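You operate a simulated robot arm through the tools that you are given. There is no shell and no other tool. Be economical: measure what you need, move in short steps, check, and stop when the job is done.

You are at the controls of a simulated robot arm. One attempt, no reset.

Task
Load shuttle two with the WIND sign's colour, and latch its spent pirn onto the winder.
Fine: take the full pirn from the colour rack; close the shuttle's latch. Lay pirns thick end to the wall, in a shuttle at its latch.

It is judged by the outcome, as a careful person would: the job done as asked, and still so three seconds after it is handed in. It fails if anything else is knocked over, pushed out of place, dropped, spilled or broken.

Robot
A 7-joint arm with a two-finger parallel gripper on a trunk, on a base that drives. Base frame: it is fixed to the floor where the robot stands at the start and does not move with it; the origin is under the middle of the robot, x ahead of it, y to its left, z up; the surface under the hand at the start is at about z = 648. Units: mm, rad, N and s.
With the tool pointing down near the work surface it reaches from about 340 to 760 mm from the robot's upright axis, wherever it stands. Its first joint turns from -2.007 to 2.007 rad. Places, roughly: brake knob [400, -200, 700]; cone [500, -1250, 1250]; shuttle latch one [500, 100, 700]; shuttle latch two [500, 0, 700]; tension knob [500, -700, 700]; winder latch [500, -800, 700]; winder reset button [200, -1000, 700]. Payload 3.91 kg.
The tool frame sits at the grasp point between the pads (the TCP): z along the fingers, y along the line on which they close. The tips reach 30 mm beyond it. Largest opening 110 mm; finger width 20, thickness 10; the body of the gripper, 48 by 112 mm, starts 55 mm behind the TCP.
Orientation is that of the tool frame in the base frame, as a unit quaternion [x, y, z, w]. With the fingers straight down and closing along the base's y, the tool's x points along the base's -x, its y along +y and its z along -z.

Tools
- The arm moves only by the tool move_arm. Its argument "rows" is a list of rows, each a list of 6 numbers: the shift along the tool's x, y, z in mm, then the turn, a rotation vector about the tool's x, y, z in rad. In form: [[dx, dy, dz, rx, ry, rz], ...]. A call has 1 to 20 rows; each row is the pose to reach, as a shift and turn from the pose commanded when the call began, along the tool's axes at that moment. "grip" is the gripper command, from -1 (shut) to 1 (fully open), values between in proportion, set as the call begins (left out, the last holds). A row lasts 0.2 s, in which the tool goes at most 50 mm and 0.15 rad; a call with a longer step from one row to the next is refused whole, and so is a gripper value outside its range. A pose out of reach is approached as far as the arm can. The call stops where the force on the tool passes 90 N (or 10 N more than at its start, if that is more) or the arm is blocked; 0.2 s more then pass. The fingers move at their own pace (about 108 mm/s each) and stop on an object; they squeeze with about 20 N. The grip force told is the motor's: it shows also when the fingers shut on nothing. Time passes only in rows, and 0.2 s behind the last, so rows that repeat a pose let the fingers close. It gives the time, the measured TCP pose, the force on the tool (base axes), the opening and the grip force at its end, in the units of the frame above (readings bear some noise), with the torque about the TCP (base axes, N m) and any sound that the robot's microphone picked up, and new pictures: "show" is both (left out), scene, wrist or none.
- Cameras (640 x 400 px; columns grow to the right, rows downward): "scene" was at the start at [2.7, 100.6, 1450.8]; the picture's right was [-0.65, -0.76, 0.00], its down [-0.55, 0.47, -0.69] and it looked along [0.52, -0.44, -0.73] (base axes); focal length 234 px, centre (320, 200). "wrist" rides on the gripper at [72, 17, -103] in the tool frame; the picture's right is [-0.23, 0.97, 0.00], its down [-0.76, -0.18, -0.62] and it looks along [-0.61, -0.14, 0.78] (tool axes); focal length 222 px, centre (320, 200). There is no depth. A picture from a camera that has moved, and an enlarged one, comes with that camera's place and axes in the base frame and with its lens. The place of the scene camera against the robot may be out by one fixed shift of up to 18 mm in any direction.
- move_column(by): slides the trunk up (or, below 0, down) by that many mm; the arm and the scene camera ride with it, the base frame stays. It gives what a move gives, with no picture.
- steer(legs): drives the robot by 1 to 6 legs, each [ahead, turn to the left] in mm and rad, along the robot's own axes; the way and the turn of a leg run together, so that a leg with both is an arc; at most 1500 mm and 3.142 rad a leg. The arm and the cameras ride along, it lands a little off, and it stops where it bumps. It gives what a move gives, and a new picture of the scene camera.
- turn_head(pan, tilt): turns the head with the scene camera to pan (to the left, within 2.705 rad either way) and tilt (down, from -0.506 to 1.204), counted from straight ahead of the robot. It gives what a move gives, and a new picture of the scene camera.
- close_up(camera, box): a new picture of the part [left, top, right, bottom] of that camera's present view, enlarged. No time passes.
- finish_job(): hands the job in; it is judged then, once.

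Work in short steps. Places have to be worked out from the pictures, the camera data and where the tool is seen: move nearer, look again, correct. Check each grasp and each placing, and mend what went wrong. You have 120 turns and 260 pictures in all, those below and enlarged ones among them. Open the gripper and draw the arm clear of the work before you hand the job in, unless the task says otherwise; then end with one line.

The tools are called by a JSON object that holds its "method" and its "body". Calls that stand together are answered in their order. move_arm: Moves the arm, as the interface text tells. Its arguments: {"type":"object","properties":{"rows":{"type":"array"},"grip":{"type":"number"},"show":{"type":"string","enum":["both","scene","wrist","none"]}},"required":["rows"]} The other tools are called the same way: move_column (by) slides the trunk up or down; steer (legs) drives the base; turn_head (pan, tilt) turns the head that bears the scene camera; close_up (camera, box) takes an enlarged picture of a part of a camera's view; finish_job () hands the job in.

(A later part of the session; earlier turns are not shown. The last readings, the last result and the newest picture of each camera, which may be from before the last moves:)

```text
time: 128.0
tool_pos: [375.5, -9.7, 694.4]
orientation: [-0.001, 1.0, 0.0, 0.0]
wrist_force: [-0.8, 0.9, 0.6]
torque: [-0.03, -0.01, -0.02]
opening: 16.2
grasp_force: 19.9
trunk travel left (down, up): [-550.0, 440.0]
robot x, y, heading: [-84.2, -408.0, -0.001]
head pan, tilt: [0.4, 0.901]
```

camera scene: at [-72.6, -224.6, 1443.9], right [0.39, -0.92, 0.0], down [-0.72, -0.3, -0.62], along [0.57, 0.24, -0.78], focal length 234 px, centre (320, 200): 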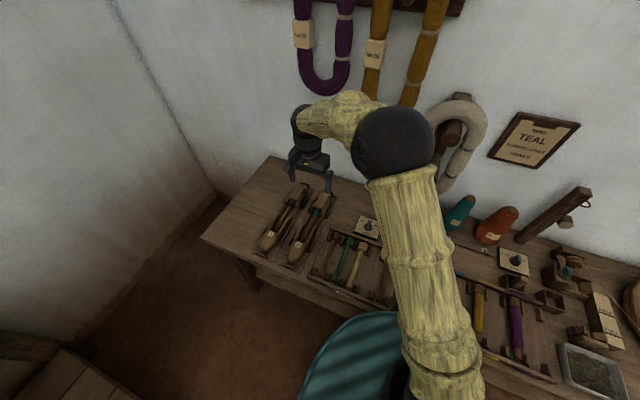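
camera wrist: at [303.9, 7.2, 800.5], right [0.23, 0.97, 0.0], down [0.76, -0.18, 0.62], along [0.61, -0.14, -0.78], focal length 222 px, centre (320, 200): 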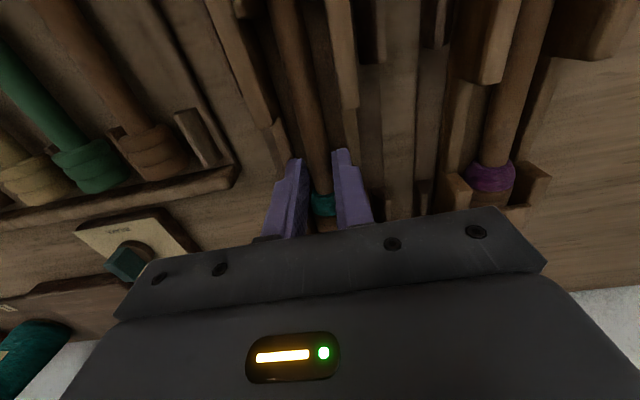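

Gripped at 16.2 mm. I lift straight and check.

{"method": "move_arm", "body": {"rows": [[0, 0, -10, 0, 0, 0], [0, 0, -25, 0, 0, 0], [0, 0, -50, 0, 0, 0], [0, 0, -80, 0, 0, 0]], "show": "wrist"}}

{"method": "close_up", "body": {"camera": "scene", "box": [255, 170, 345, 270]}}

```text
time: 129.0
tool_pos: [377.0, -10.7, 774.8]
orientation: [0.0, 1.0, 0.0, 0.0]
wrist_force: [1.0, 0.4, -1.4]
torque: [0.02, -0.02, 0.02]
opening: 16.3
grasp_force: 20.0
trunk travel left (down, up): [-550.0, 440.0]
robot x, y, heading: [-89.0, -403.7, -0.003]
head pan, tilt: [0.4, 0.901]
camera wrist: at [303.8, 6.5, 876.4], right [0.23, 0.97, 0.0], down [0.76, -0.18, 0.62], along [0.61, -0.14, -0.78], focal length 222 px, centre (320, 200)
```

wrist: 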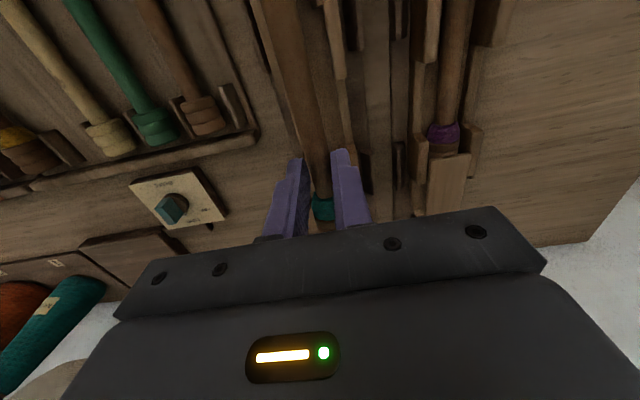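

```text
4.00 times, centred on (300, 220) of scene
camera zoom: at [-72.7, -224.7, 1443.9], right [0.39, -0.92, 0.0], down [-0.72, -0.3, -0.62], along [0.57, 0.24, -0.78], focal length 938 px, centre (400, 120)
```

zoom: 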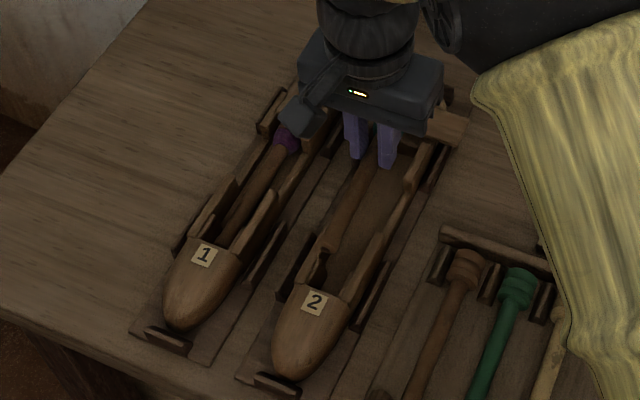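

The spent pirn is out (about 283–448 in x, TCP at 376). I carry it high to above the winder bed.

{"method": "move_arm", "body": {"rows": [[0, 0, -45, 0, 0, 0], [10, 0, -90, 0, 0, 0], [20, -30, -110, 0, 0, 0], [30, -75, -110, 0, 0, 0], [40, -120, -110, 0, 0, 0], [50, -165, -110, 0, 0, 0], [55, -212, -110, 0, 0, 0], [55, -261, -110, 0, 0, 0], [55, -310, -110, 0, 0, 0], [55, -359, -110, 0, 0, 0], [55, -408, -110, 0, 0, 0], [55, -457, -110, 0, 0, 0], [55, -506, -110, 0, 0, 0], [55, -555, -110, 0, 0, 0], [50, -604, -110, 0, 0, 0], [40, -650, -110, 0, 0, 0], [30, -697, -110, 0, 0, 0], [20, -744, -110, 0, 0, 0], [10, -791, -110, 0, 0, 0], [0, -838, -110, 0, 0, 0]], "show": "none"}}

{"method": "move_arm", "body": {"rows": [[0, -33, 0, 0, 0, 0], [-5, -33, 35, 0, 0, 0], [-10, -33, 70, 0, 0, 0], [-15, -33, 90, 0, 0, 0], [-15, -33, 90, 0, 0, 0]], "show": "wrist"}}

{"method": "close_up", "body": {"camera": "wrist", "box": [200, 40, 440, 220]}}

{"method": "turn_head", "body": {"pan": -0.6, "tilt": 0.9}}

```text
time: 133.2
tool_pos: [380.0, -848.4, 881.7]
orientation: [-0.002, 1.0, 0.0, -0.001]
wrist_force: [-0.2, -0.3, -0.8]
torque: [-0.01, -0.02, -0.02]
opening: 16.4
grasp_force: 19.9
trunk travel left (down, up): [-550.0, 440.0]
robot x, y, heading: [-83.4, -407.9, -0.008]
head pan, tilt: [0.4, 0.901]
```

```text
time: 134.4
tool_pos: [392.8, -880.7, 790.8]
orientation: [0.001, 1.0, 0.0, -0.001]
wrist_force: [0.1, 0.0, -1.1]
torque: [-0.02, 0.01, 0.02]
opening: 16.4
grasp_force: 20.2
trunk travel left (down, up): [-550.0, 440.0]
robot x, y, heading: [-82.1, -407.2, -0.005]
head pan, tilt: [0.4, 0.901]
camera wrist: at [319.0, -864.3, 892.8], right [0.23, 0.97, 0.0], down [0.76, -0.18, 0.62], along [0.61, -0.14, -0.78], focal length 222 px, centre (320, 200)
```

wrist: 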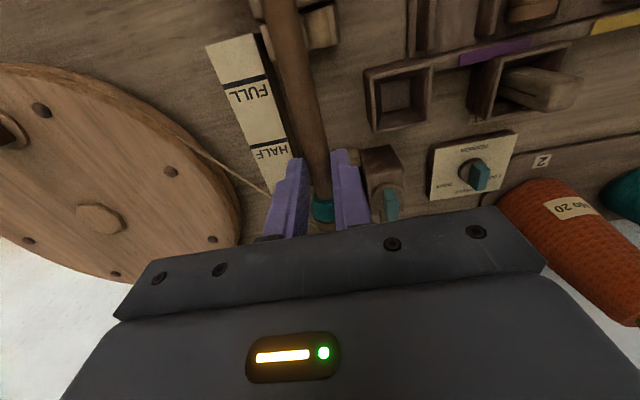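

```text
2.22 times, centred on (320, 130) of wrist
camera zoom: at [319.0, -864.3, 892.8], right [0.23, 0.97, 0.0], down [0.76, -0.18, 0.62], along [0.61, -0.14, -0.78], focal length 494 px, centre (320, 356)
```

zoom: 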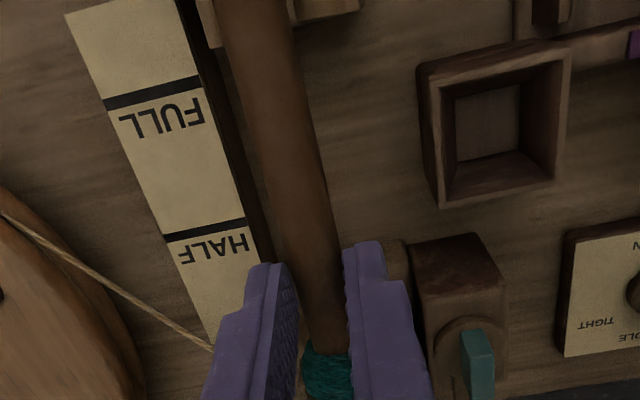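

```text
time: 135.7
tool_pos: [390.8, -881.6, 790.2]
orientation: [0.0, 1.0, 0.0, -0.002]
wrist_force: [-0.1, -0.2, -0.4]
torque: [0.01, 0.01, 0.0]
opening: 16.4
grasp_force: 20.7
trunk travel left (down, up): [-550.0, 440.0]
robot x, y, heading: [-79.6, -407.0, -0.0]
head pan, tilt: [-0.6, 0.901]
camera scene: at [-80.0, -296.9, 1444.0], right [-0.57, -0.82, 0.0], down [-0.65, 0.44, -0.62], along [0.51, -0.35, -0.78], focal length 234 px, centre (320, 200)
```

scene: 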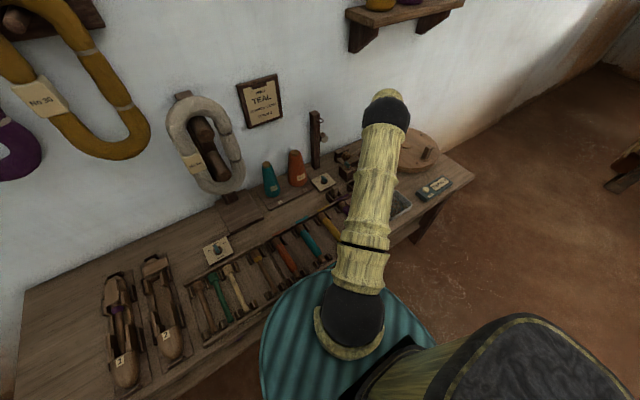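

Gauge top is z≈683 at y≤-916, so the fingers clear it. I move to x≈410 and down to z≈740, then look.

{"method": "move_arm", "body": {"rows": [[-9, 0, 15, 0, 0, 0], [-18, 0, 35, 0, 0, 0], [-18, 0, 50, 0, 0, 0], [-18, 0, 50, 0, 0, 0]], "show": "wrist"}}

{"method": "close_up", "body": {"camera": "wrist", "box": [200, 0, 440, 220]}}

{"method": "close_up", "body": {"camera": "scene", "box": [310, 130, 430, 220]}}

```text
time: 136.7
tool_pos: [410.3, -881.5, 741.8]
orientation: [0.0, 1.0, 0.0, -0.001]
wrist_force: [0.2, 0.4, -0.2]
torque: [0.02, 0.03, -0.01]
opening: 16.1
grasp_force: 19.8
trunk travel left (down, up): [-550.0, 440.0]
robot x, y, heading: [-84.9, -408.2, -0.005]
head pan, tilt: [-0.6, 0.901]
camera wrist: at [336.8, -864.1, 843.8], right [0.23, 0.97, 0.0], down [0.76, -0.18, 0.62], along [0.61, -0.14, -0.78], focal length 222 px, centre (320, 200)
```

wrist: 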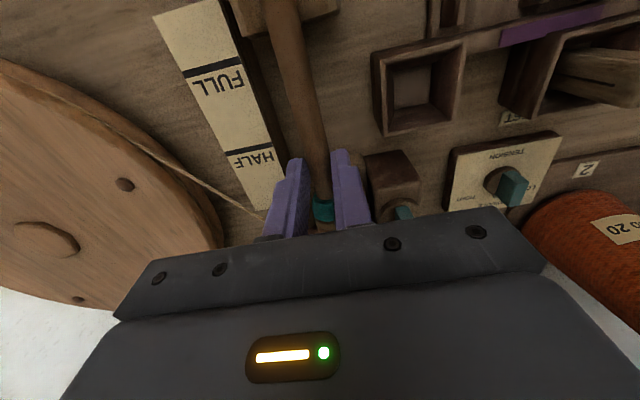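

```text
1.82 times, centred on (320, 110) of wrist
camera zoom: at [336.8, -864.1, 843.8], right [0.23, 0.97, 0.0], down [0.76, -0.18, 0.62], along [0.61, -0.14, -0.78], focal length 404 px, centre (320, 364)
```

zoom: 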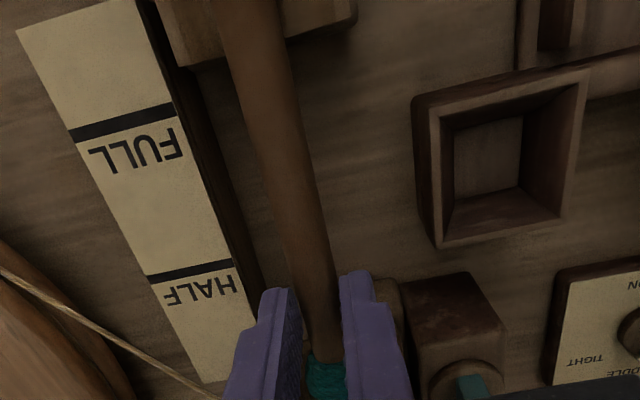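

```text
4.44 times, centred on (370, 175) of scene
camera zoom: at [-80.1, -296.9, 1444.0], right [-0.57, -0.82, 0.0], down [-0.65, 0.45, -0.62], along [0.51, -0.35, -0.78], focal length 1042 px, centre (98, 311)
```

zoom: 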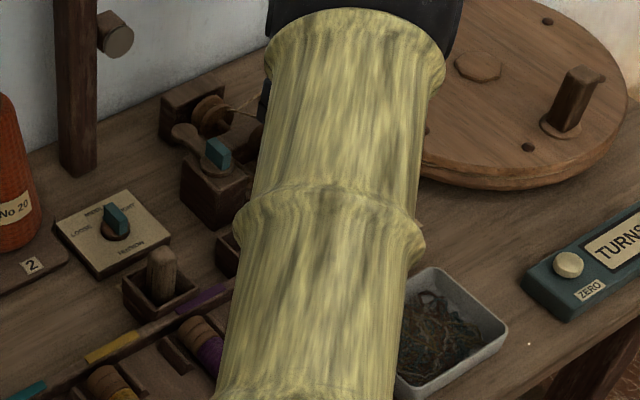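

Arm hides it from the head; I lower by feel.

{"method": "move_arm", "body": {"rows": [[0, 0, 10, 0, 0, 0], [0, 0, 20, 0, 0, 0], [0, 0, 27, 0, 0, 0]], "show": "none"}}

{"method": "move_arm", "body": {"rows": [[0, 0, 2, 0, 0, 0], [0, 0, 4, 0, 0, 0], [0, 0, 6, 0, 0, 0]], "show": "wrist"}}

{"method": "close_up", "body": {"camera": "wrist", "box": [200, 0, 440, 220]}}

```text
time: 137.5
tool_pos: [408.7, -880.7, 717.4]
orientation: [0.0, 1.0, 0.0, 0.0]
wrist_force: [-0.8, 1.6, 1.9]
torque: [0.05, 0.23, -0.1]
opening: 16.2
grasp_force: 19.8
trunk travel left (down, up): [-550.0, 440.0]
robot x, y, heading: [-83.7, -405.9, -0.004]
head pan, tilt: [-0.6, 0.901]
```

```text
time: 138.3
tool_pos: [410.3, -881.9, 711.7]
orientation: [0.0, 1.0, 0.0, 0.0]
wrist_force: [3.6, -1.0, 8.8]
torque: [-0.04, 0.39, -0.13]
opening: 16.3
grasp_force: 20.3
trunk travel left (down, up): [-550.0, 440.0]
robot x, y, heading: [-87.5, -407.5, 0.0]
head pan, tilt: [-0.6, 0.901]
camera wrist: at [337.0, -863.5, 814.2], right [0.23, 0.97, 0.0], down [0.76, -0.18, 0.62], along [0.61, -0.14, -0.78], focal length 222 px, centre (320, 200)
```

wrist: 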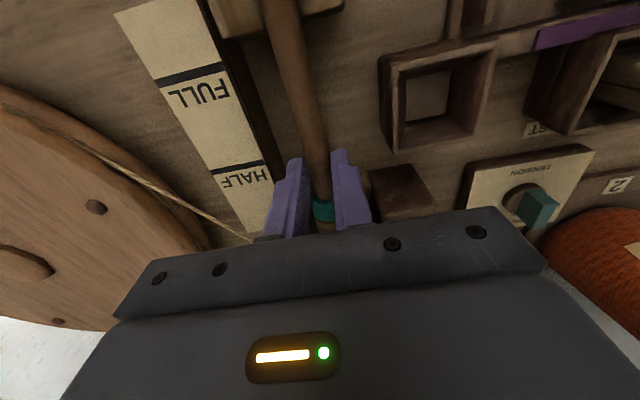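

```text
1.82 times, centred on (320, 110) of wrist
camera zoom: at [337.0, -863.5, 814.2], right [0.23, 0.97, 0.0], down [0.76, -0.18, 0.62], along [0.61, -0.14, -0.78], focal length 404 px, centre (320, 364)
```

zoom: 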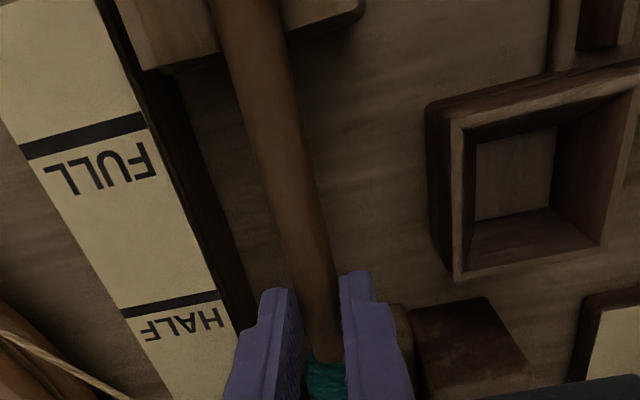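

Contact at the tip end (V-block); the butt is not yet down. I lower a few mm more, letting the pirn pivot in the pads.

{"method": "move_arm", "body": {"rows": [[0, 0, 2, 0, 0, 0], [0, 0, 4, 0, 0, 0]], "show": "none"}}

{"method": "move_arm", "body": {"rows": [[0, 0, 2, 0, 0, 0], [0, 0, 4, 0, 0, 0]], "show": "wrist"}}

{"method": "close_up", "body": {"camera": "wrist", "box": [200, 0, 440, 220]}}

```text
time: 138.9
tool_pos: [409.1, -880.9, 708.0]
orientation: [0.0, 1.0, 0.0, 0.002]
wrist_force: [4.0, -2.2, 18.7]
torque: [-0.1, -0.03, -0.14]
opening: 16.5
grasp_force: 19.3
trunk travel left (down, up): [-550.0, 440.0]
robot x, y, heading: [-81.7, -405.2, -0.005]
head pan, tilt: [-0.6, 0.901]
```

```text
time: 139.5
tool_pos: [409.3, -880.9, 704.4]
orientation: [0.0, 1.0, -0.001, 0.0]
wrist_force: [3.7, -4.0, 17.7]
torque: [-0.17, -0.11, -0.15]
opening: 16.4
grasp_force: 19.8
trunk travel left (down, up): [-550.0, 440.0]
robot x, y, heading: [-87.1, -408.5, -0.003]
head pan, tilt: [-0.6, 0.901]
camera wrist: at [335.6, -863.9, 806.1], right [0.23, 0.97, 0.0], down [0.76, -0.18, 0.62], along [0.61, -0.14, -0.78], focal length 222 px, centre (320, 200)
```

wrist: 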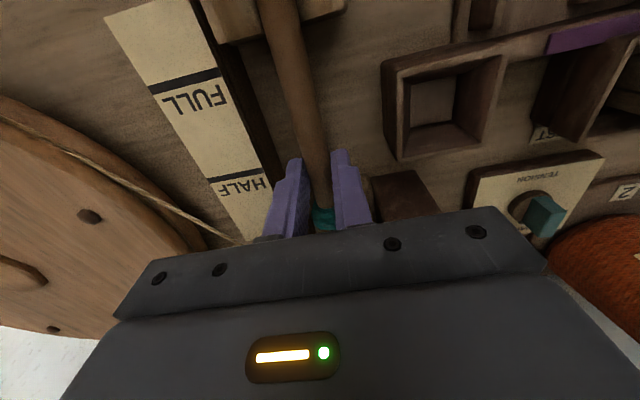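

```text
1.82 times, centred on (320, 110) of wrist
camera zoom: at [335.6, -863.9, 806.1], right [0.23, 0.97, 0.0], down [0.76, -0.18, 0.62], along [0.61, -0.14, -0.78], focal length 404 px, centre (320, 364)
```

zoom: 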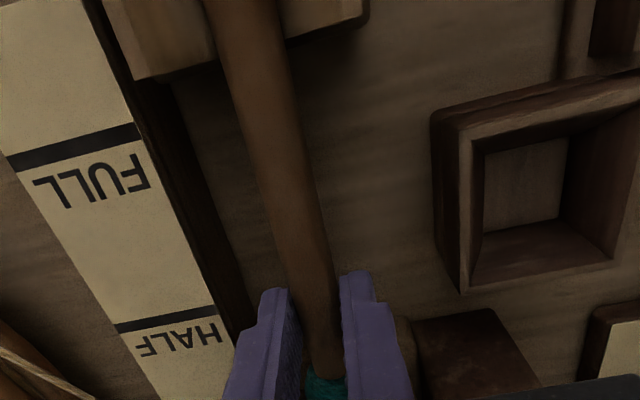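

Both ends bear now (torque balanced). I open slightly, lift off, and look.

{"method": "move_arm", "body": {"rows": [[0, 0, -2, 0, 0, 0], [0, 0, -2, 0, 0, 0], [0, 0, -2, 0, 0, 0]], "grip": -0.52, "show": "none"}}

{"method": "move_arm", "body": {"rows": [[0, 0, -20, 0, 0, 0], [0, 0, -50, 0, 0, 0], [20, 0, -90, 0, 0, 0], [30, 0, -120, 0, 0, 0], [30, 0, -120, 0, 0, 0]], "show": "wrist"}}

{"method": "close_up", "body": {"camera": "wrist", "box": [180, 0, 460, 220]}}

```text
time: 140.3
tool_pos: [409.6, -880.4, 704.3]
orientation: [0.0, 1.0, 0.001, -0.001]
wrist_force: [0.4, -0.6, 0.6]
torque: [0.04, -0.02, 0.01]
opening: 26.7
grasp_force: 0.1
trunk travel left (down, up): [-550.0, 440.0]
robot x, y, heading: [-86.5, -408.9, -0.006]
head pan, tilt: [-0.6, 0.901]
```

```text
time: 141.5
tool_pos: [378.0, -881.7, 826.0]
orientation: [0.001, 1.0, 0.001, -0.001]
wrist_force: [0.1, 0.2, -0.2]
torque: [0.0, 0.01, 0.02]
opening: 26.1
grasp_force: 0.1
trunk travel left (down, up): [-550.0, 440.0]
robot x, y, heading: [-86.3, -406.0, -0.005]
head pan, tilt: [-0.6, 0.901]
camera wrist: at [304.1, -863.8, 928.1], right [0.23, 0.97, 0.0], down [0.76, -0.18, 0.62], along [0.61, -0.14, -0.78], focal length 222 px, centre (320, 200)
```

wrist: 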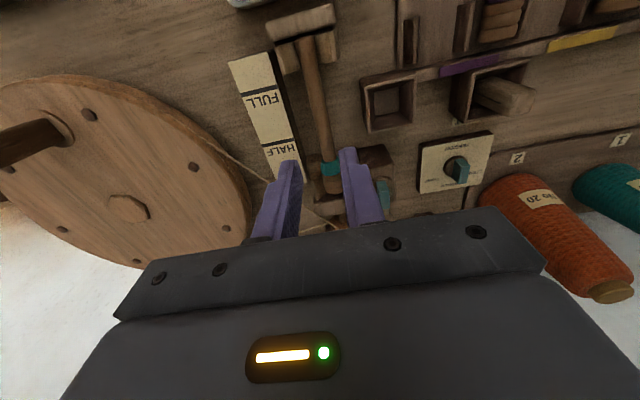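

```text
1.82 times, centred on (320, 110) of wrist
camera zoom: at [304.1, -863.8, 928.1], right [0.23, 0.97, 0.0], down [0.76, -0.18, 0.62], along [0.61, -0.14, -0.78], focal length 404 px, centre (320, 364)
```

zoom: 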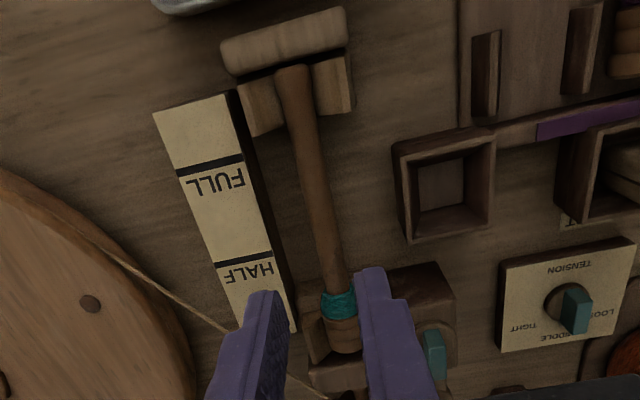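

The spent pirn lies in V-block and pocket. I shift to view the pocket and the latch's teal grip.

{"method": "move_arm", "body": {"rows": [[-10, 30, 0, 0, 0, 0], [-30, 54, 10, 0, 0, 0], [-42, 56, 30, 0, 0, 0], [-42, 56, 30, 0, 0, 0]], "grip": -0.1, "show": "wrist"}}

{"method": "close_up", "body": {"camera": "wrist", "box": [200, 50, 420, 220]}}

{"method": "turn_head", "body": {"pan": -0.75, "tilt": 0.8}}

```text
time: 142.5
tool_pos: [420.4, -823.8, 794.6]
orientation: [0.001, 1.0, 0.001, -0.001]
wrist_force: [0.5, 0.2, 0.0]
torque: [-0.01, 0.02, -0.04]
opening: 49.6
grasp_force: 0.1
trunk travel left (down, up): [-550.0, 440.0]
robot x, y, heading: [-80.1, -406.0, -0.002]
head pan, tilt: [-0.6, 0.901]
camera wrist: at [347.6, -807.5, 896.8], right [0.23, 0.97, 0.0], down [0.76, -0.18, 0.62], along [0.61, -0.14, -0.78], focal length 222 px, centre (320, 200)
```

wrist: 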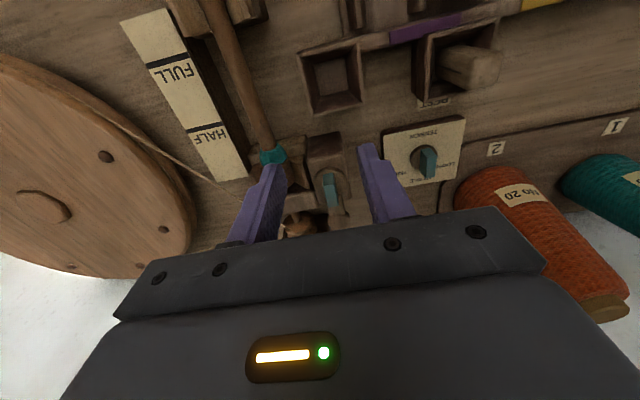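

```text
2.35 times, centred on (310, 135) of wrist
camera zoom: at [347.6, -807.5, 896.8], right [0.23, 0.97, 0.0], down [0.76, -0.18, 0.62], along [0.61, -0.14, -0.78], focal length 523 px, centre (344, 353)
```

zoom: 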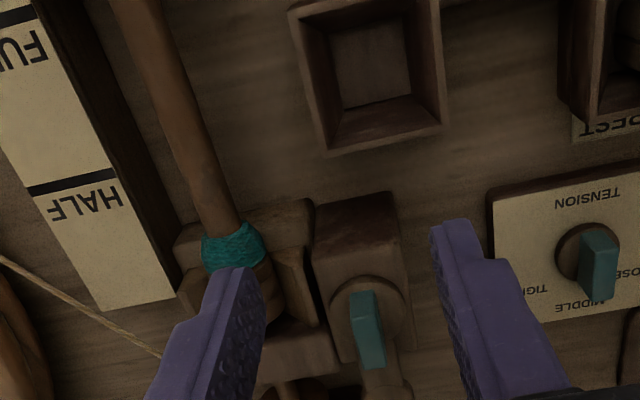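

```text
time: 143.2
tool_pos: [420.4, -825.2, 794.7]
orientation: [0.0, 1.0, 0.0, 0.0]
wrist_force: [-0.1, 0.0, -0.7]
torque: [0.0, 0.01, 0.02]
opening: 49.3
grasp_force: 0.1
trunk travel left (down, up): [-550.0, 440.0]
robot x, y, heading: [-81.9, -408.4, -0.003]
head pan, tilt: [-0.75, 0.799]
camera scene: at [-83.4, -309.2, 1451.8], right [-0.68, -0.73, 0.0], down [-0.52, 0.49, -0.7], along [0.51, -0.48, -0.72], focal length 234 px, centre (320, 200)
```

scene: 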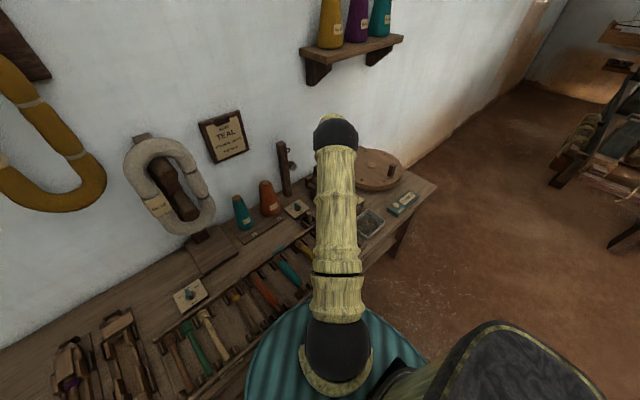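

Teal grip is at about (477,-827), top z≈718, lying along x. I position over it with the fingers 30 mm open.

{"method": "move_arm", "body": {"rows": [[-20, 0, 0, 0, 0, 0], [-40, -1, 10, 0, 0, 0], [-56, -2, 30, 0, 0, 0], [-56, -2, 45, 0, 0, 0], [-56, -2, 45, 0, 0, 0]], "grip": -0.45, "show": "wrist"}}

{"method": "close_up", "body": {"camera": "wrist", "box": [220, 80, 420, 230]}}

```text
time: 144.4
tool_pos: [478.0, -827.7, 750.4]
orientation: [0.0, 1.0, 0.0, -0.001]
wrist_force: [-0.1, 0.3, -0.3]
torque: [-0.03, -0.01, -0.01]
opening: 30.5
grasp_force: 0.0
trunk travel left (down, up): [-550.0, 440.0]
robot x, y, heading: [-87.3, -406.8, -0.006]
head pan, tilt: [-0.75, 0.799]
camera wrist: at [404.7, -810.5, 852.2], right [0.23, 0.97, 0.0], down [0.76, -0.18, 0.62], along [0.61, -0.14, -0.78], focal length 222 px, centre (320, 200)
```

wrist: 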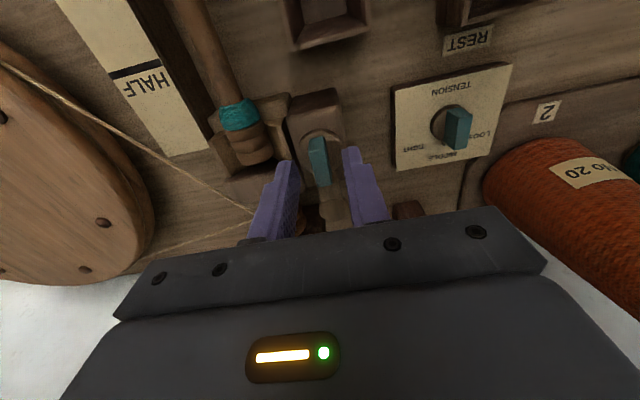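

```text
2.67 times, centred on (320, 155) of wrist
camera zoom: at [404.7, -810.5, 852.2], right [0.23, 0.97, 0.0], down [0.76, -0.18, 0.62], along [0.61, -0.14, -0.78], focal length 592 px, centre (320, 320)
```

zoom: 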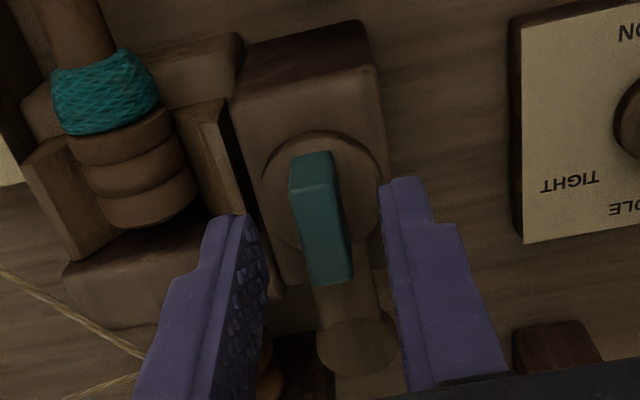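

Well centred, and the pirn's butt sits in its pocket. I lower and grip the teal handle.

{"method": "move_arm", "body": {"rows": [[0, 0, 5, 0, 0, 0], [0, 0, 10, 0, 0, 0], [0, 0, 13, 0, 0, 0]], "show": "none"}}

{"method": "move_arm", "body": {"rows": [[0, 0, 0, 0, 0, 0], [0, 0, 0, 0, 0, 0]], "grip": -1, "show": "wrist"}}

{"method": "close_up", "body": {"camera": "wrist", "box": [220, 80, 420, 230]}}

```text
time: 145.2
tool_pos: [477.6, -827.0, 739.5]
orientation: [-0.001, 1.0, -0.001, 0.001]
wrist_force: [-3.2, 0.2, 11.3]
torque: [0.22, 0.05, -0.01]
opening: 30.6
grasp_force: 0.4
trunk travel left (down, up): [-550.0, 440.0]
robot x, y, heading: [-82.9, -403.1, -0.002]
head pan, tilt: [-0.75, 0.799]
```

```text
time: 145.8
tool_pos: [478.2, -827.1, 738.6]
orientation: [0.0, 1.0, -0.001, 0.002]
wrist_force: [4.5, -0.7, 19.7]
torque: [0.26, 0.57, -0.36]
opening: 10.8
grasp_force: 44.5
trunk travel left (down, up): [-550.0, 440.0]
robot x, y, heading: [-85.6, -407.2, -0.003]
head pan, tilt: [-0.75, 0.799]
camera wrist: at [405.0, -809.5, 841.2], right [0.23, 0.97, 0.0], down [0.76, -0.18, 0.63], along [0.61, -0.14, -0.78], focal length 222 px, centre (320, 200)
```

wrist: 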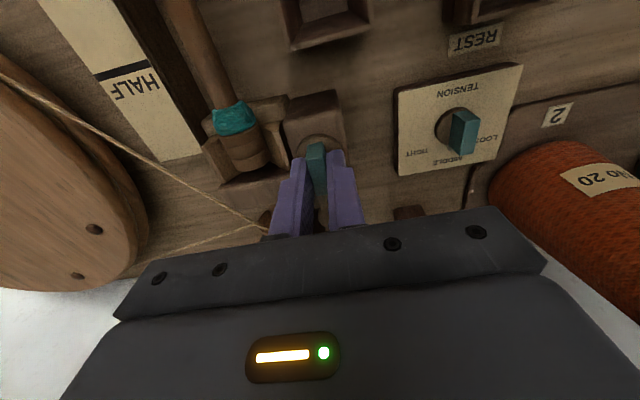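

```text
2.67 times, centred on (320, 155) of wrist
camera zoom: at [405.0, -809.5, 841.2], right [0.23, 0.97, 0.0], down [0.76, -0.18, 0.63], along [0.61, -0.14, -0.78], focal length 592 px, centre (320, 320)
```

zoom: 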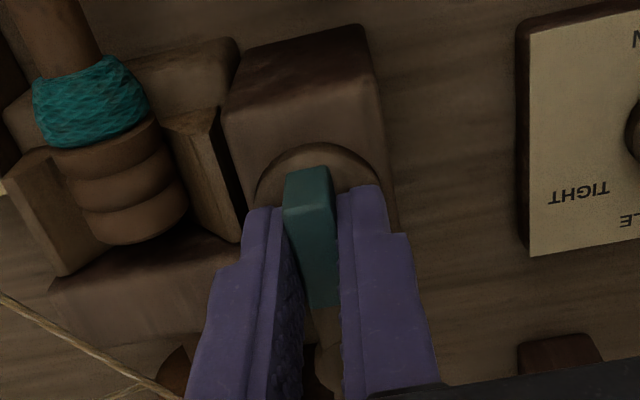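

Gripped (10.8 mm). I ease up 1.5 mm and turn clockwise by half first.

{"method": "move_arm", "body": {"rows": [[0, 0, -2.5, 0, 0, 0], [0, 0, -2.5, 0, 0, 0.14], [0.2, -0.3, -2.5, 0, 0, 0.28], [0.5, -0.5, -2.5, 0, 0, 0.42], [0.8, -0.7, -2.5, 0, 0, 0.56], [1.1, -0.9, -2.5, 0, 0, 0.7]], "show": "wrist"}}

{"method": "close_up", "body": {"camera": "wrist", "box": [220, 80, 420, 230]}}

```text
time: 147.2
tool_pos: [477.2, -826.1, 738.2]
orientation: [0.343, 0.939, 0.0, 0.0]
wrist_force: [22.3, -3.4, 9.8]
torque: [0.7, 0.43, -0.03]
opening: 10.6
grasp_force: 44.5
trunk travel left (down, up): [-550.0, 440.0]
robot x, y, heading: [-82.8, -407.5, -0.002]
head pan, tilt: [-0.75, 0.799]
camera wrist: at [433.0, -767.6, 841.3], right [0.8, 0.6, 0.0], down [0.47, -0.63, 0.62], along [0.37, -0.5, -0.78], focal length 222 px, centre (320, 200)
```

wrist: 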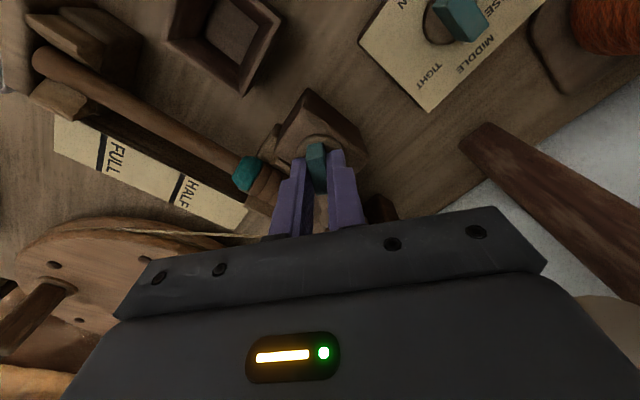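

```text
2.67 times, centred on (320, 155) of wrist
camera zoom: at [433.0, -767.6, 841.3], right [0.8, 0.6, 0.0], down [0.47, -0.63, 0.62], along [0.37, -0.5, -0.78], focal length 592 px, centre (320, 320)
```

zoom: 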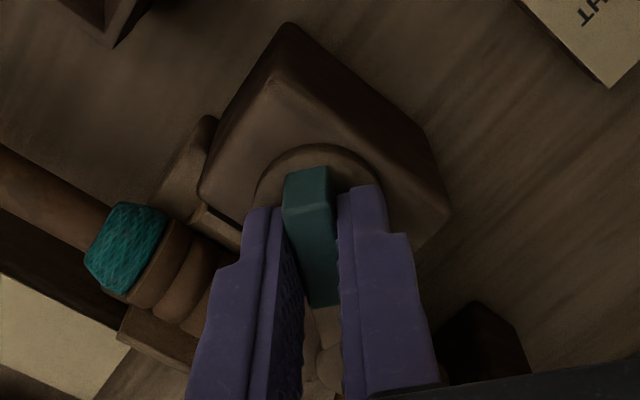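

The latch turns with it. I ease the side force and finish the quarter turn.

{"method": "move_arm", "body": {"rows": [[-1.2, 1, 0, 0, 0, 0.1], [-1.2, 1, 0, 0, 0, 0.24], [-1.2, 1, 0, 0, 0, 0.38], [-1.2, 1, 0, 0, 0, 0.52], [-1.2, 1, 0, 0, 0, 0.66]], "show": "wrist"}}

{"method": "close_up", "body": {"camera": "wrist", "box": [220, 80, 420, 230]}}

```text
time: 148.4
tool_pos: [476.8, -828.2, 738.8]
orientation: [0.63, 0.777, 0.0, -0.001]
wrist_force: [8.0, 1.9, 7.5]
torque: [0.85, -0.17, -0.01]
opening: 10.8
grasp_force: 44.5
trunk travel left (down, up): [-550.0, 440.0]
robot x, y, heading: [-85.9, -405.8, -0.005]
head pan, tilt: [-0.75, 0.799]
camera wrist: at [478.9, -753.6, 841.5], right [1.0, -0.02, 0.0], down [-0.01, -0.78, 0.62], along [-0.02, -0.62, -0.78], focal length 222 px, centre (320, 200)
```

wrist: 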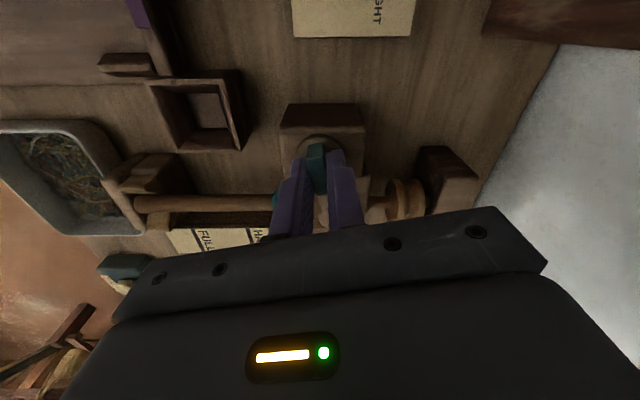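

```text
2.67 times, centred on (320, 155) of wrist
camera zoom: at [478.9, -753.6, 841.5], right [1.0, -0.02, 0.0], down [-0.01, -0.78, 0.62], along [-0.02, -0.62, -0.78], focal length 592 px, centre (320, 320)
```

zoom: 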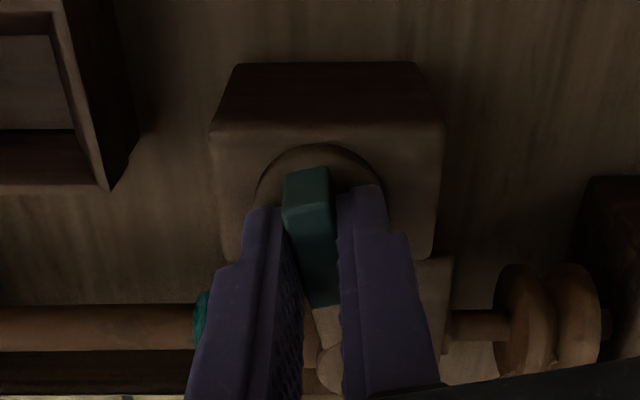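

Now at about 1.36 rad; I turn the rest.

{"method": "move_arm", "body": {"rows": [[-0.3, 0, 0, 0, 0, 0.08], [-0.3, 0, 0, 0, 0, 0.16], [-0.3, 0, 0, 0, 0, 0.22]], "show": "none"}}

```text
time: 149.2
tool_pos: [477.3, -828.0, 738.9]
orientation: [0.711, 0.703, 0.001, -0.001]
wrist_force: [0.3, 5.1, 7.9]
torque: [1.41, -0.2, 0.0]
opening: 10.4
grasp_force: 44.6
trunk travel left (down, up): [-550.0, 440.0]
robot x, y, heading: [-84.6, -409.6, 0.0]
head pan, tilt: [-0.75, 0.799]
```

No resistance yet at 1.58; I nudge slightly further to find a stop or click.

{"method": "move_arm", "body": {"rows": [[0, 0, 0, 0, 0, 0.05], [0, 0, 0, 0, 0, 0.1], [0, 0, 0, 0, 0, 0.1]], "show": "wrist"}}

{"method": "close_up", "body": {"camera": "wrist", "box": [220, 80, 420, 230]}}

```text
time: 150.0
tool_pos: [477.2, -828.2, 738.5]
orientation: [0.745, 0.667, -0.001, -0.001]
wrist_force: [-0.1, 6.9, -1.2]
torque: [-0.38, -0.11, 1.13]
opening: 12.2
grasp_force: 44.9
trunk travel left (down, up): [-550.0, 440.0]
robot x, y, heading: [-86.0, -405.8, -0.001]
head pan, tilt: [-0.75, 0.799]
camera wrist: at [501.8, -757.3, 841.4], right [0.94, -0.33, 0.0], down [-0.26, -0.74, 0.62], along [-0.21, -0.59, -0.78], focal length 222 px, centre (320, 200)
```

wrist: 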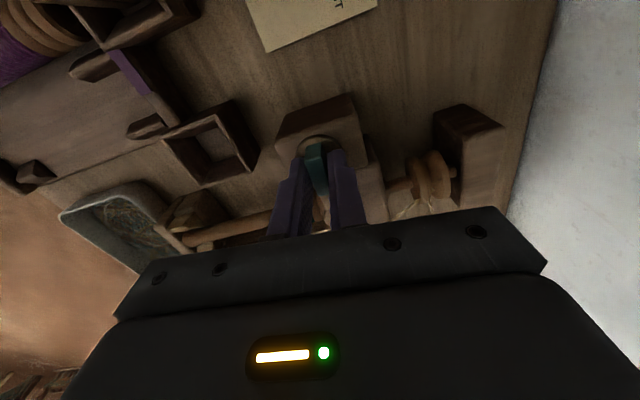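

```text
2.67 times, centred on (320, 155) of wrist
camera zoom: at [501.8, -757.3, 841.4], right [0.94, -0.33, 0.0], down [-0.26, -0.74, 0.62], along [-0.21, -0.59, -0.78], focal length 592 px, centre (320, 320)
```

zoom: 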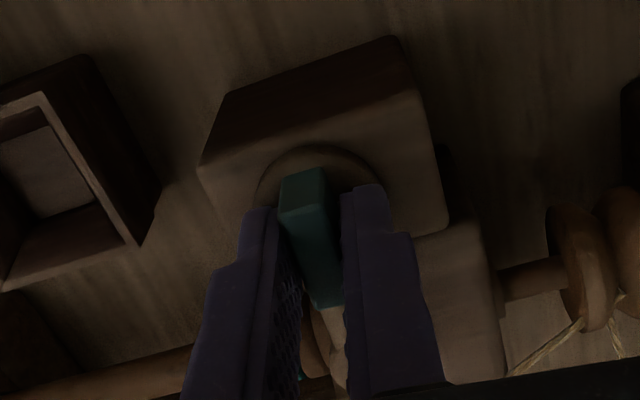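

A firm stop (1.1 N m): the latch is fully closed. I relax, open and rise to look.

{"method": "move_arm", "body": {"rows": [[0, 0, 0, 0, 0, -0.09], [0, 0, 0, 0, 0, -0.09]], "show": "none"}}

{"method": "move_arm", "body": {"rows": [[0, 0, 0, 0, 0, 0], [0, 0, 0, 0, 0, 0], [0, 0, -20, 0, 0, 0], [0, 0, -60, 0, 0, 0], [0, 0, -80, 0, 0, 0]], "grip": -0.5, "show": "wrist"}}

{"method": "move_arm", "body": {"rows": [[5, -5, 0, 0, 0, -0.145], [10, -10, 0, 0, 0, -0.29], [15, -15, 0, 0, 0, -0.435], [20, -20, 0, 0, 0, -0.58], [25, -25, 0, 0, 0, -0.725], [30, -35, 0, 0, 0, -0.87], [30, -45, 0, 0, 0, -1.015], [30, -55, 0, 0, 0, -1.16], [30, -65, 0, 0, 0, -1.305], [30, -75, 0, 0, 0, -1.45], [30, -80, 0, 0, 0, -1.58], [30, -80, 0, 0, 0, -1.58]], "show": "wrist"}}

{"method": "close_up", "body": {"camera": "wrist", "box": [180, 40, 420, 220]}}

```text
time: 150.6
tool_pos: [476.2, -828.0, 739.1]
orientation: [0.713, 0.701, 0.001, -0.001]
wrist_force: [-3.7, 8.0, -3.0]
torque: [-0.4, -0.11, 0.28]
opening: 10.8
grasp_force: 44.9
trunk travel left (down, up): [-550.0, 440.0]
robot x, y, heading: [-84.6, -406.4, 0.0]
head pan, tilt: [-0.75, 0.799]
```

```text
time: 151.8
tool_pos: [478.9, -828.6, 818.6]
orientation: [0.714, 0.7, 0.0, 0.0]
wrist_force: [0.5, 0.2, 0.2]
torque: [-0.02, -0.04, -0.01]
opening: 27.6
grasp_force: 0.1
trunk travel left (down, up): [-550.0, 440.0]
robot x, y, heading: [-82.2, -406.4, 0.001]
head pan, tilt: [-0.75, 0.799]
camera wrist: at [495.7, -757.0, 920.7], right [0.97, -0.25, 0.0], down [-0.19, -0.76, 0.62], along [-0.15, -0.6, -0.78], focal length 222 px, centre (320, 200)
```

wrist: 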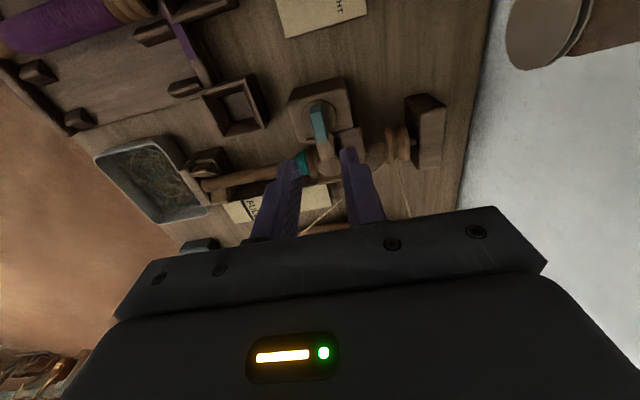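

```text
time: 154.4
tool_pos: [397.6, -797.2, 819.7]
orientation: [0.004, 1.0, -0.001, 0.0]
wrist_force: [0.4, -0.6, -0.1]
torque: [0.03, -0.03, -0.01]
opening: 27.4
grasp_force: 0.1
trunk travel left (down, up): [-550.0, 440.0]
robot x, y, heading: [-86.3, -406.5, 0.003]
head pan, tilt: [-0.75, 0.799]
camera wrist: at [325.9, -779.1, 921.7], right [0.23, 0.97, 0.0], down [0.76, -0.18, 0.62], along [0.6, -0.15, -0.78], focal length 222 px, centre (320, 200)
```

wrist: 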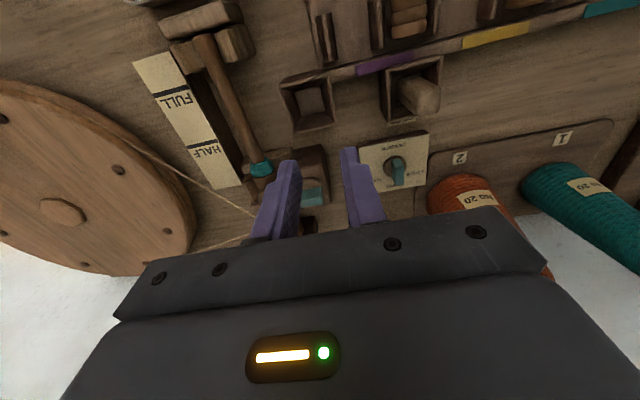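

```text
2.22 times, centred on (300, 130) of wrist
camera zoom: at [325.9, -779.1, 921.7], right [0.23, 0.97, 0.0], down [0.76, -0.18, 0.62], along [0.6, -0.15, -0.78], focal length 494 px, centre (364, 356)
```

zoom: 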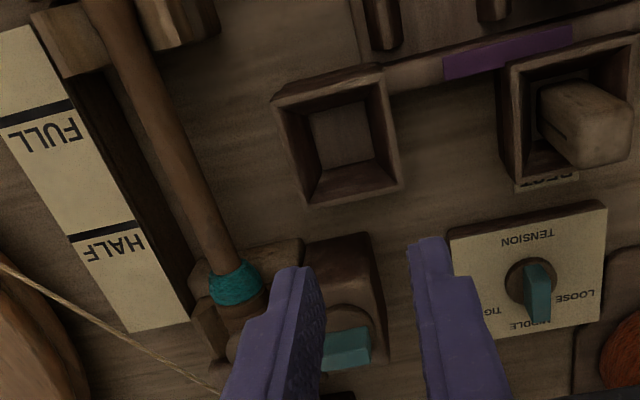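

The winder latch lies across the butt. Now to the colour rack: I move to view the full teal pirn.

{"method": "move_arm", "body": {"rows": [[10, 0, -30, 0, 0, 0], [20, 30, -50, 0, 0, 0], [30, 75, -50, 0, 0, 0], [40, 120, -50, 0, 0, 0], [50, 165, -50, 0, 0, 0], [60, 210, -50, 0, 0, 0], [65, 255, -40, 0, 0, 0], [70, 300, -30, 0, 0, 0], [70, 330, -20, 0, 0, 0], [70, 330, -20, 0, 0, 0]], "grip": 0.0, "show": "wrist"}}

{"method": "close_up", "body": {"camera": "wrist", "box": [200, 0, 440, 220]}}

{"method": "close_up", "body": {"camera": "scene", "box": [290, 150, 420, 250]}}

```text
time: 156.6
tool_pos: [332.1, -467.2, 841.0]
orientation: [0.006, 1.0, 0.001, -0.001]
wrist_force: [-0.6, -0.5, -0.5]
torque: [-0.02, -0.02, 0.01]
opening: 55.3
grasp_force: 0.0
trunk travel left (down, up): [-550.0, 440.0]
robot x, y, heading: [-82.6, -407.1, 0.0]
head pan, tilt: [-0.75, 0.799]
camera wrist: at [259.9, -448.8, 943.3], right [0.24, 0.97, 0.0], down [0.76, -0.19, 0.62], along [0.6, -0.15, -0.78], focal length 222 px, centre (320, 200)
```

wrist: 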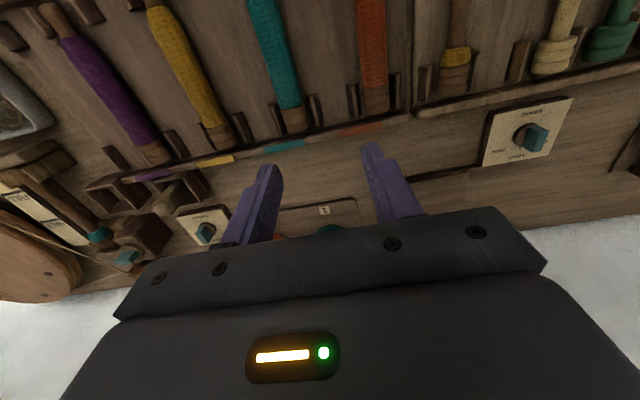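

```text
1.82 times, centred on (320, 110) of wrist
camera zoom: at [259.9, -448.8, 943.3], right [0.24, 0.97, 0.0], down [0.76, -0.19, 0.62], along [0.6, -0.15, -0.78], focal length 404 px, centre (320, 364)
```

zoom: 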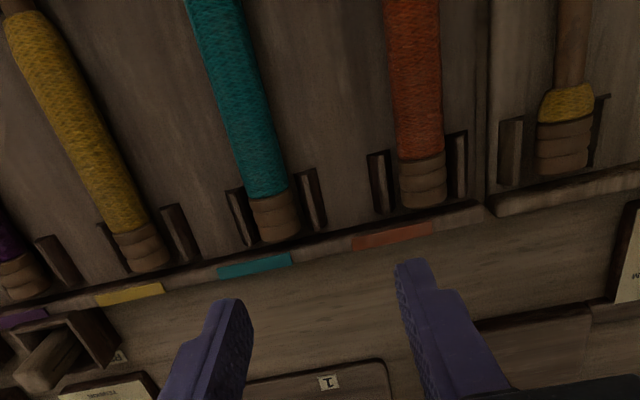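

```text
4.00 times, centred on (355, 200) of scene
camera zoom: at [-83.3, -309.0, 1451.9], right [-0.68, -0.73, 0.0], down [-0.52, 0.49, -0.7], along [0.51, -0.48, -0.72], focal length 938 px, centre (180, 200)
```

zoom: 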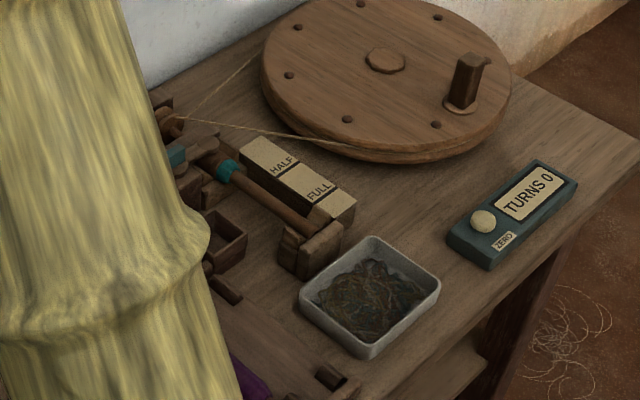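

Confirmed: latch pad over the butt. The full teal pirn lies along x≈188–353 at y≈-500. I go above its middle (x≈285).

{"method": "move_arm", "body": {"rows": [[15, -10, 20, 0, 0, 0], [30, -22, 45, 0, 0, -0.01], [47, -33, 70, 0, 0, -0.012], [47, -33, 90, 0, 0, -0.012], [47, -33, 90, 0, 0, -0.012]], "show": "wrist"}}

{"method": "close_up", "body": {"camera": "wrist", "box": [200, 40, 440, 220]}}

```text
time: 157.8
tool_pos: [285.7, -501.0, 749.6]
orientation: [-0.001, 1.0, -0.001, -0.001]
wrist_force: [0.2, 0.5, 0.7]
torque: [0.01, -0.02, 0.03]
opening: 55.1
grasp_force: 0.1
trunk travel left (down, up): [-550.0, 440.0]
robot x, y, heading: [-81.8, -407.1, -0.003]
head pan, tilt: [-0.75, 0.799]
camera wrist: at [213.5, -484.0, 851.5], right [0.22, 0.97, 0.0], down [0.76, -0.18, 0.62], along [0.61, -0.14, -0.78], focal length 222 px, centre (320, 200)
```

wrist: 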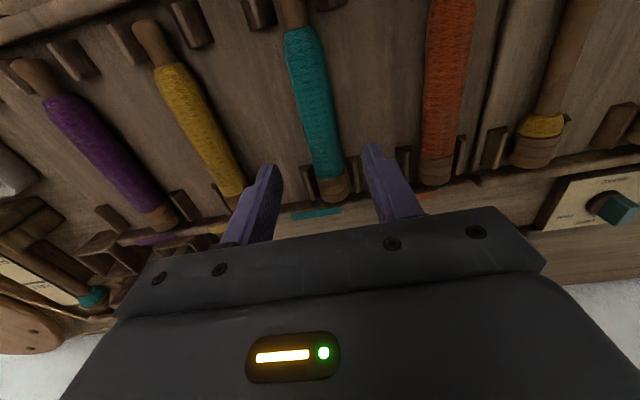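

```text
2.22 times, centred on (320, 130) of wrist
camera zoom: at [213.5, -484.0, 851.5], right [0.22, 0.97, 0.0], down [0.76, -0.18, 0.62], along [0.61, -0.14, -0.78], focal length 494 px, centre (320, 356)
```

zoom: 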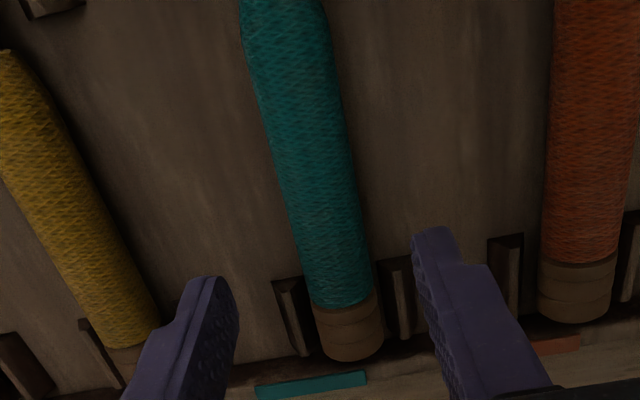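

Centred at y≈-500. I lower around the teal pirn (tips ~665) and close.

{"method": "move_arm", "body": {"rows": [[0, 1, 20, 0, 0, 0], [0, 1, 40, 0, 0, 0], [0, 1, 54, 0, 0, 0], [0, 1, 54, 0, 0, 0]], "show": "none"}}

{"method": "move_arm", "body": {"rows": [[0, 0, 0, 0, 0, 0], [0, 0, 0, 0, 0, 0], [0, 0, 0, 0, 0, 0]], "grip": -1, "show": "none"}}

{"method": "move_arm", "body": {"rows": [[0, 0, -8, 0, 0, 0], [0, 0, -25, 0, 0, 0], [0, 0, -60, 0, 0, 0], [0, 0, -90, 0, 0, 0]], "show": "wrist"}}

{"method": "close_up", "body": {"camera": "wrist", "box": [200, 40, 440, 240]}}

```text
time: 158.8
tool_pos: [284.8, -499.2, 695.6]
orientation: [0.0, 1.0, 0.0, 0.0]
wrist_force: [-0.1, 0.0, 0.0]
torque: [-0.01, 0.02, 0.0]
opening: 55.0
grasp_force: 0.1
trunk travel left (down, up): [-550.0, 440.0]
robot x, y, heading: [-83.0, -409.8, -0.006]
head pan, tilt: [-0.75, 0.799]
```

```text
time: 159.6
tool_pos: [284.9, -500.1, 695.3]
orientation: [-0.001, 1.0, 0.0, -0.002]
wrist_force: [0.6, -0.5, 0.4]
torque: [0.01, 0.02, -0.02]
opening: 26.6
grasp_force: 20.3
trunk travel left (down, up): [-550.0, 440.0]
robot x, y, heading: [-86.2, -407.5, -0.002]
head pan, tilt: [-0.75, 0.799]
```

```text
time: 160.6
tool_pos: [284.2, -499.9, 784.2]
orientation: [-0.002, 1.0, 0.001, -0.001]
wrist_force: [0.1, -0.4, 0.5]
torque: [-0.04, 0.0, -0.01]
opening: 26.7
grasp_force: 19.8
trunk travel left (down, up): [-550.0, 440.0]
robot x, y, heading: [-82.6, -406.4, -0.004]
head pan, tilt: [-0.75, 0.799]
camera wrist: at [210.7, -482.4, 886.4], right [0.23, 0.97, 0.0], down [0.76, -0.18, 0.62], along [0.61, -0.14, -0.78], focal length 222 px, centre (320, 200)
```

wrist: 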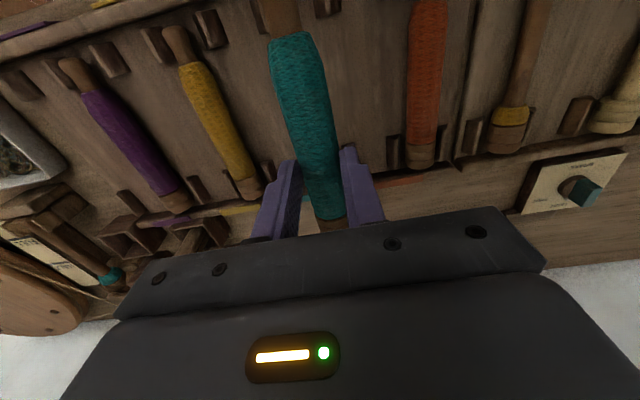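

```text
2.00 times, centred on (320, 140) of wrist
camera zoom: at [210.7, -482.4, 886.4], right [0.23, 0.97, 0.0], down [0.76, -0.18, 0.62], along [0.61, -0.14, -0.78], focal length 444 px, centre (320, 320)
```

zoom: 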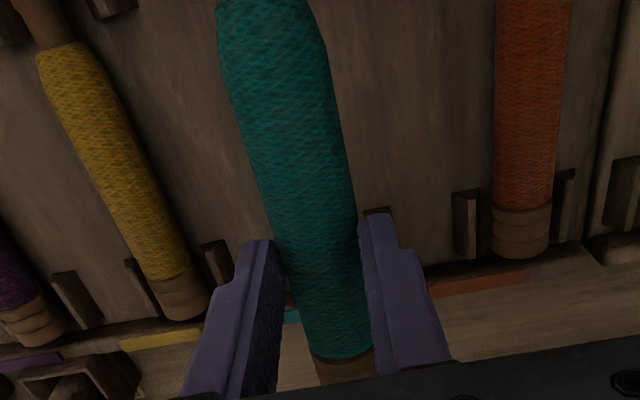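

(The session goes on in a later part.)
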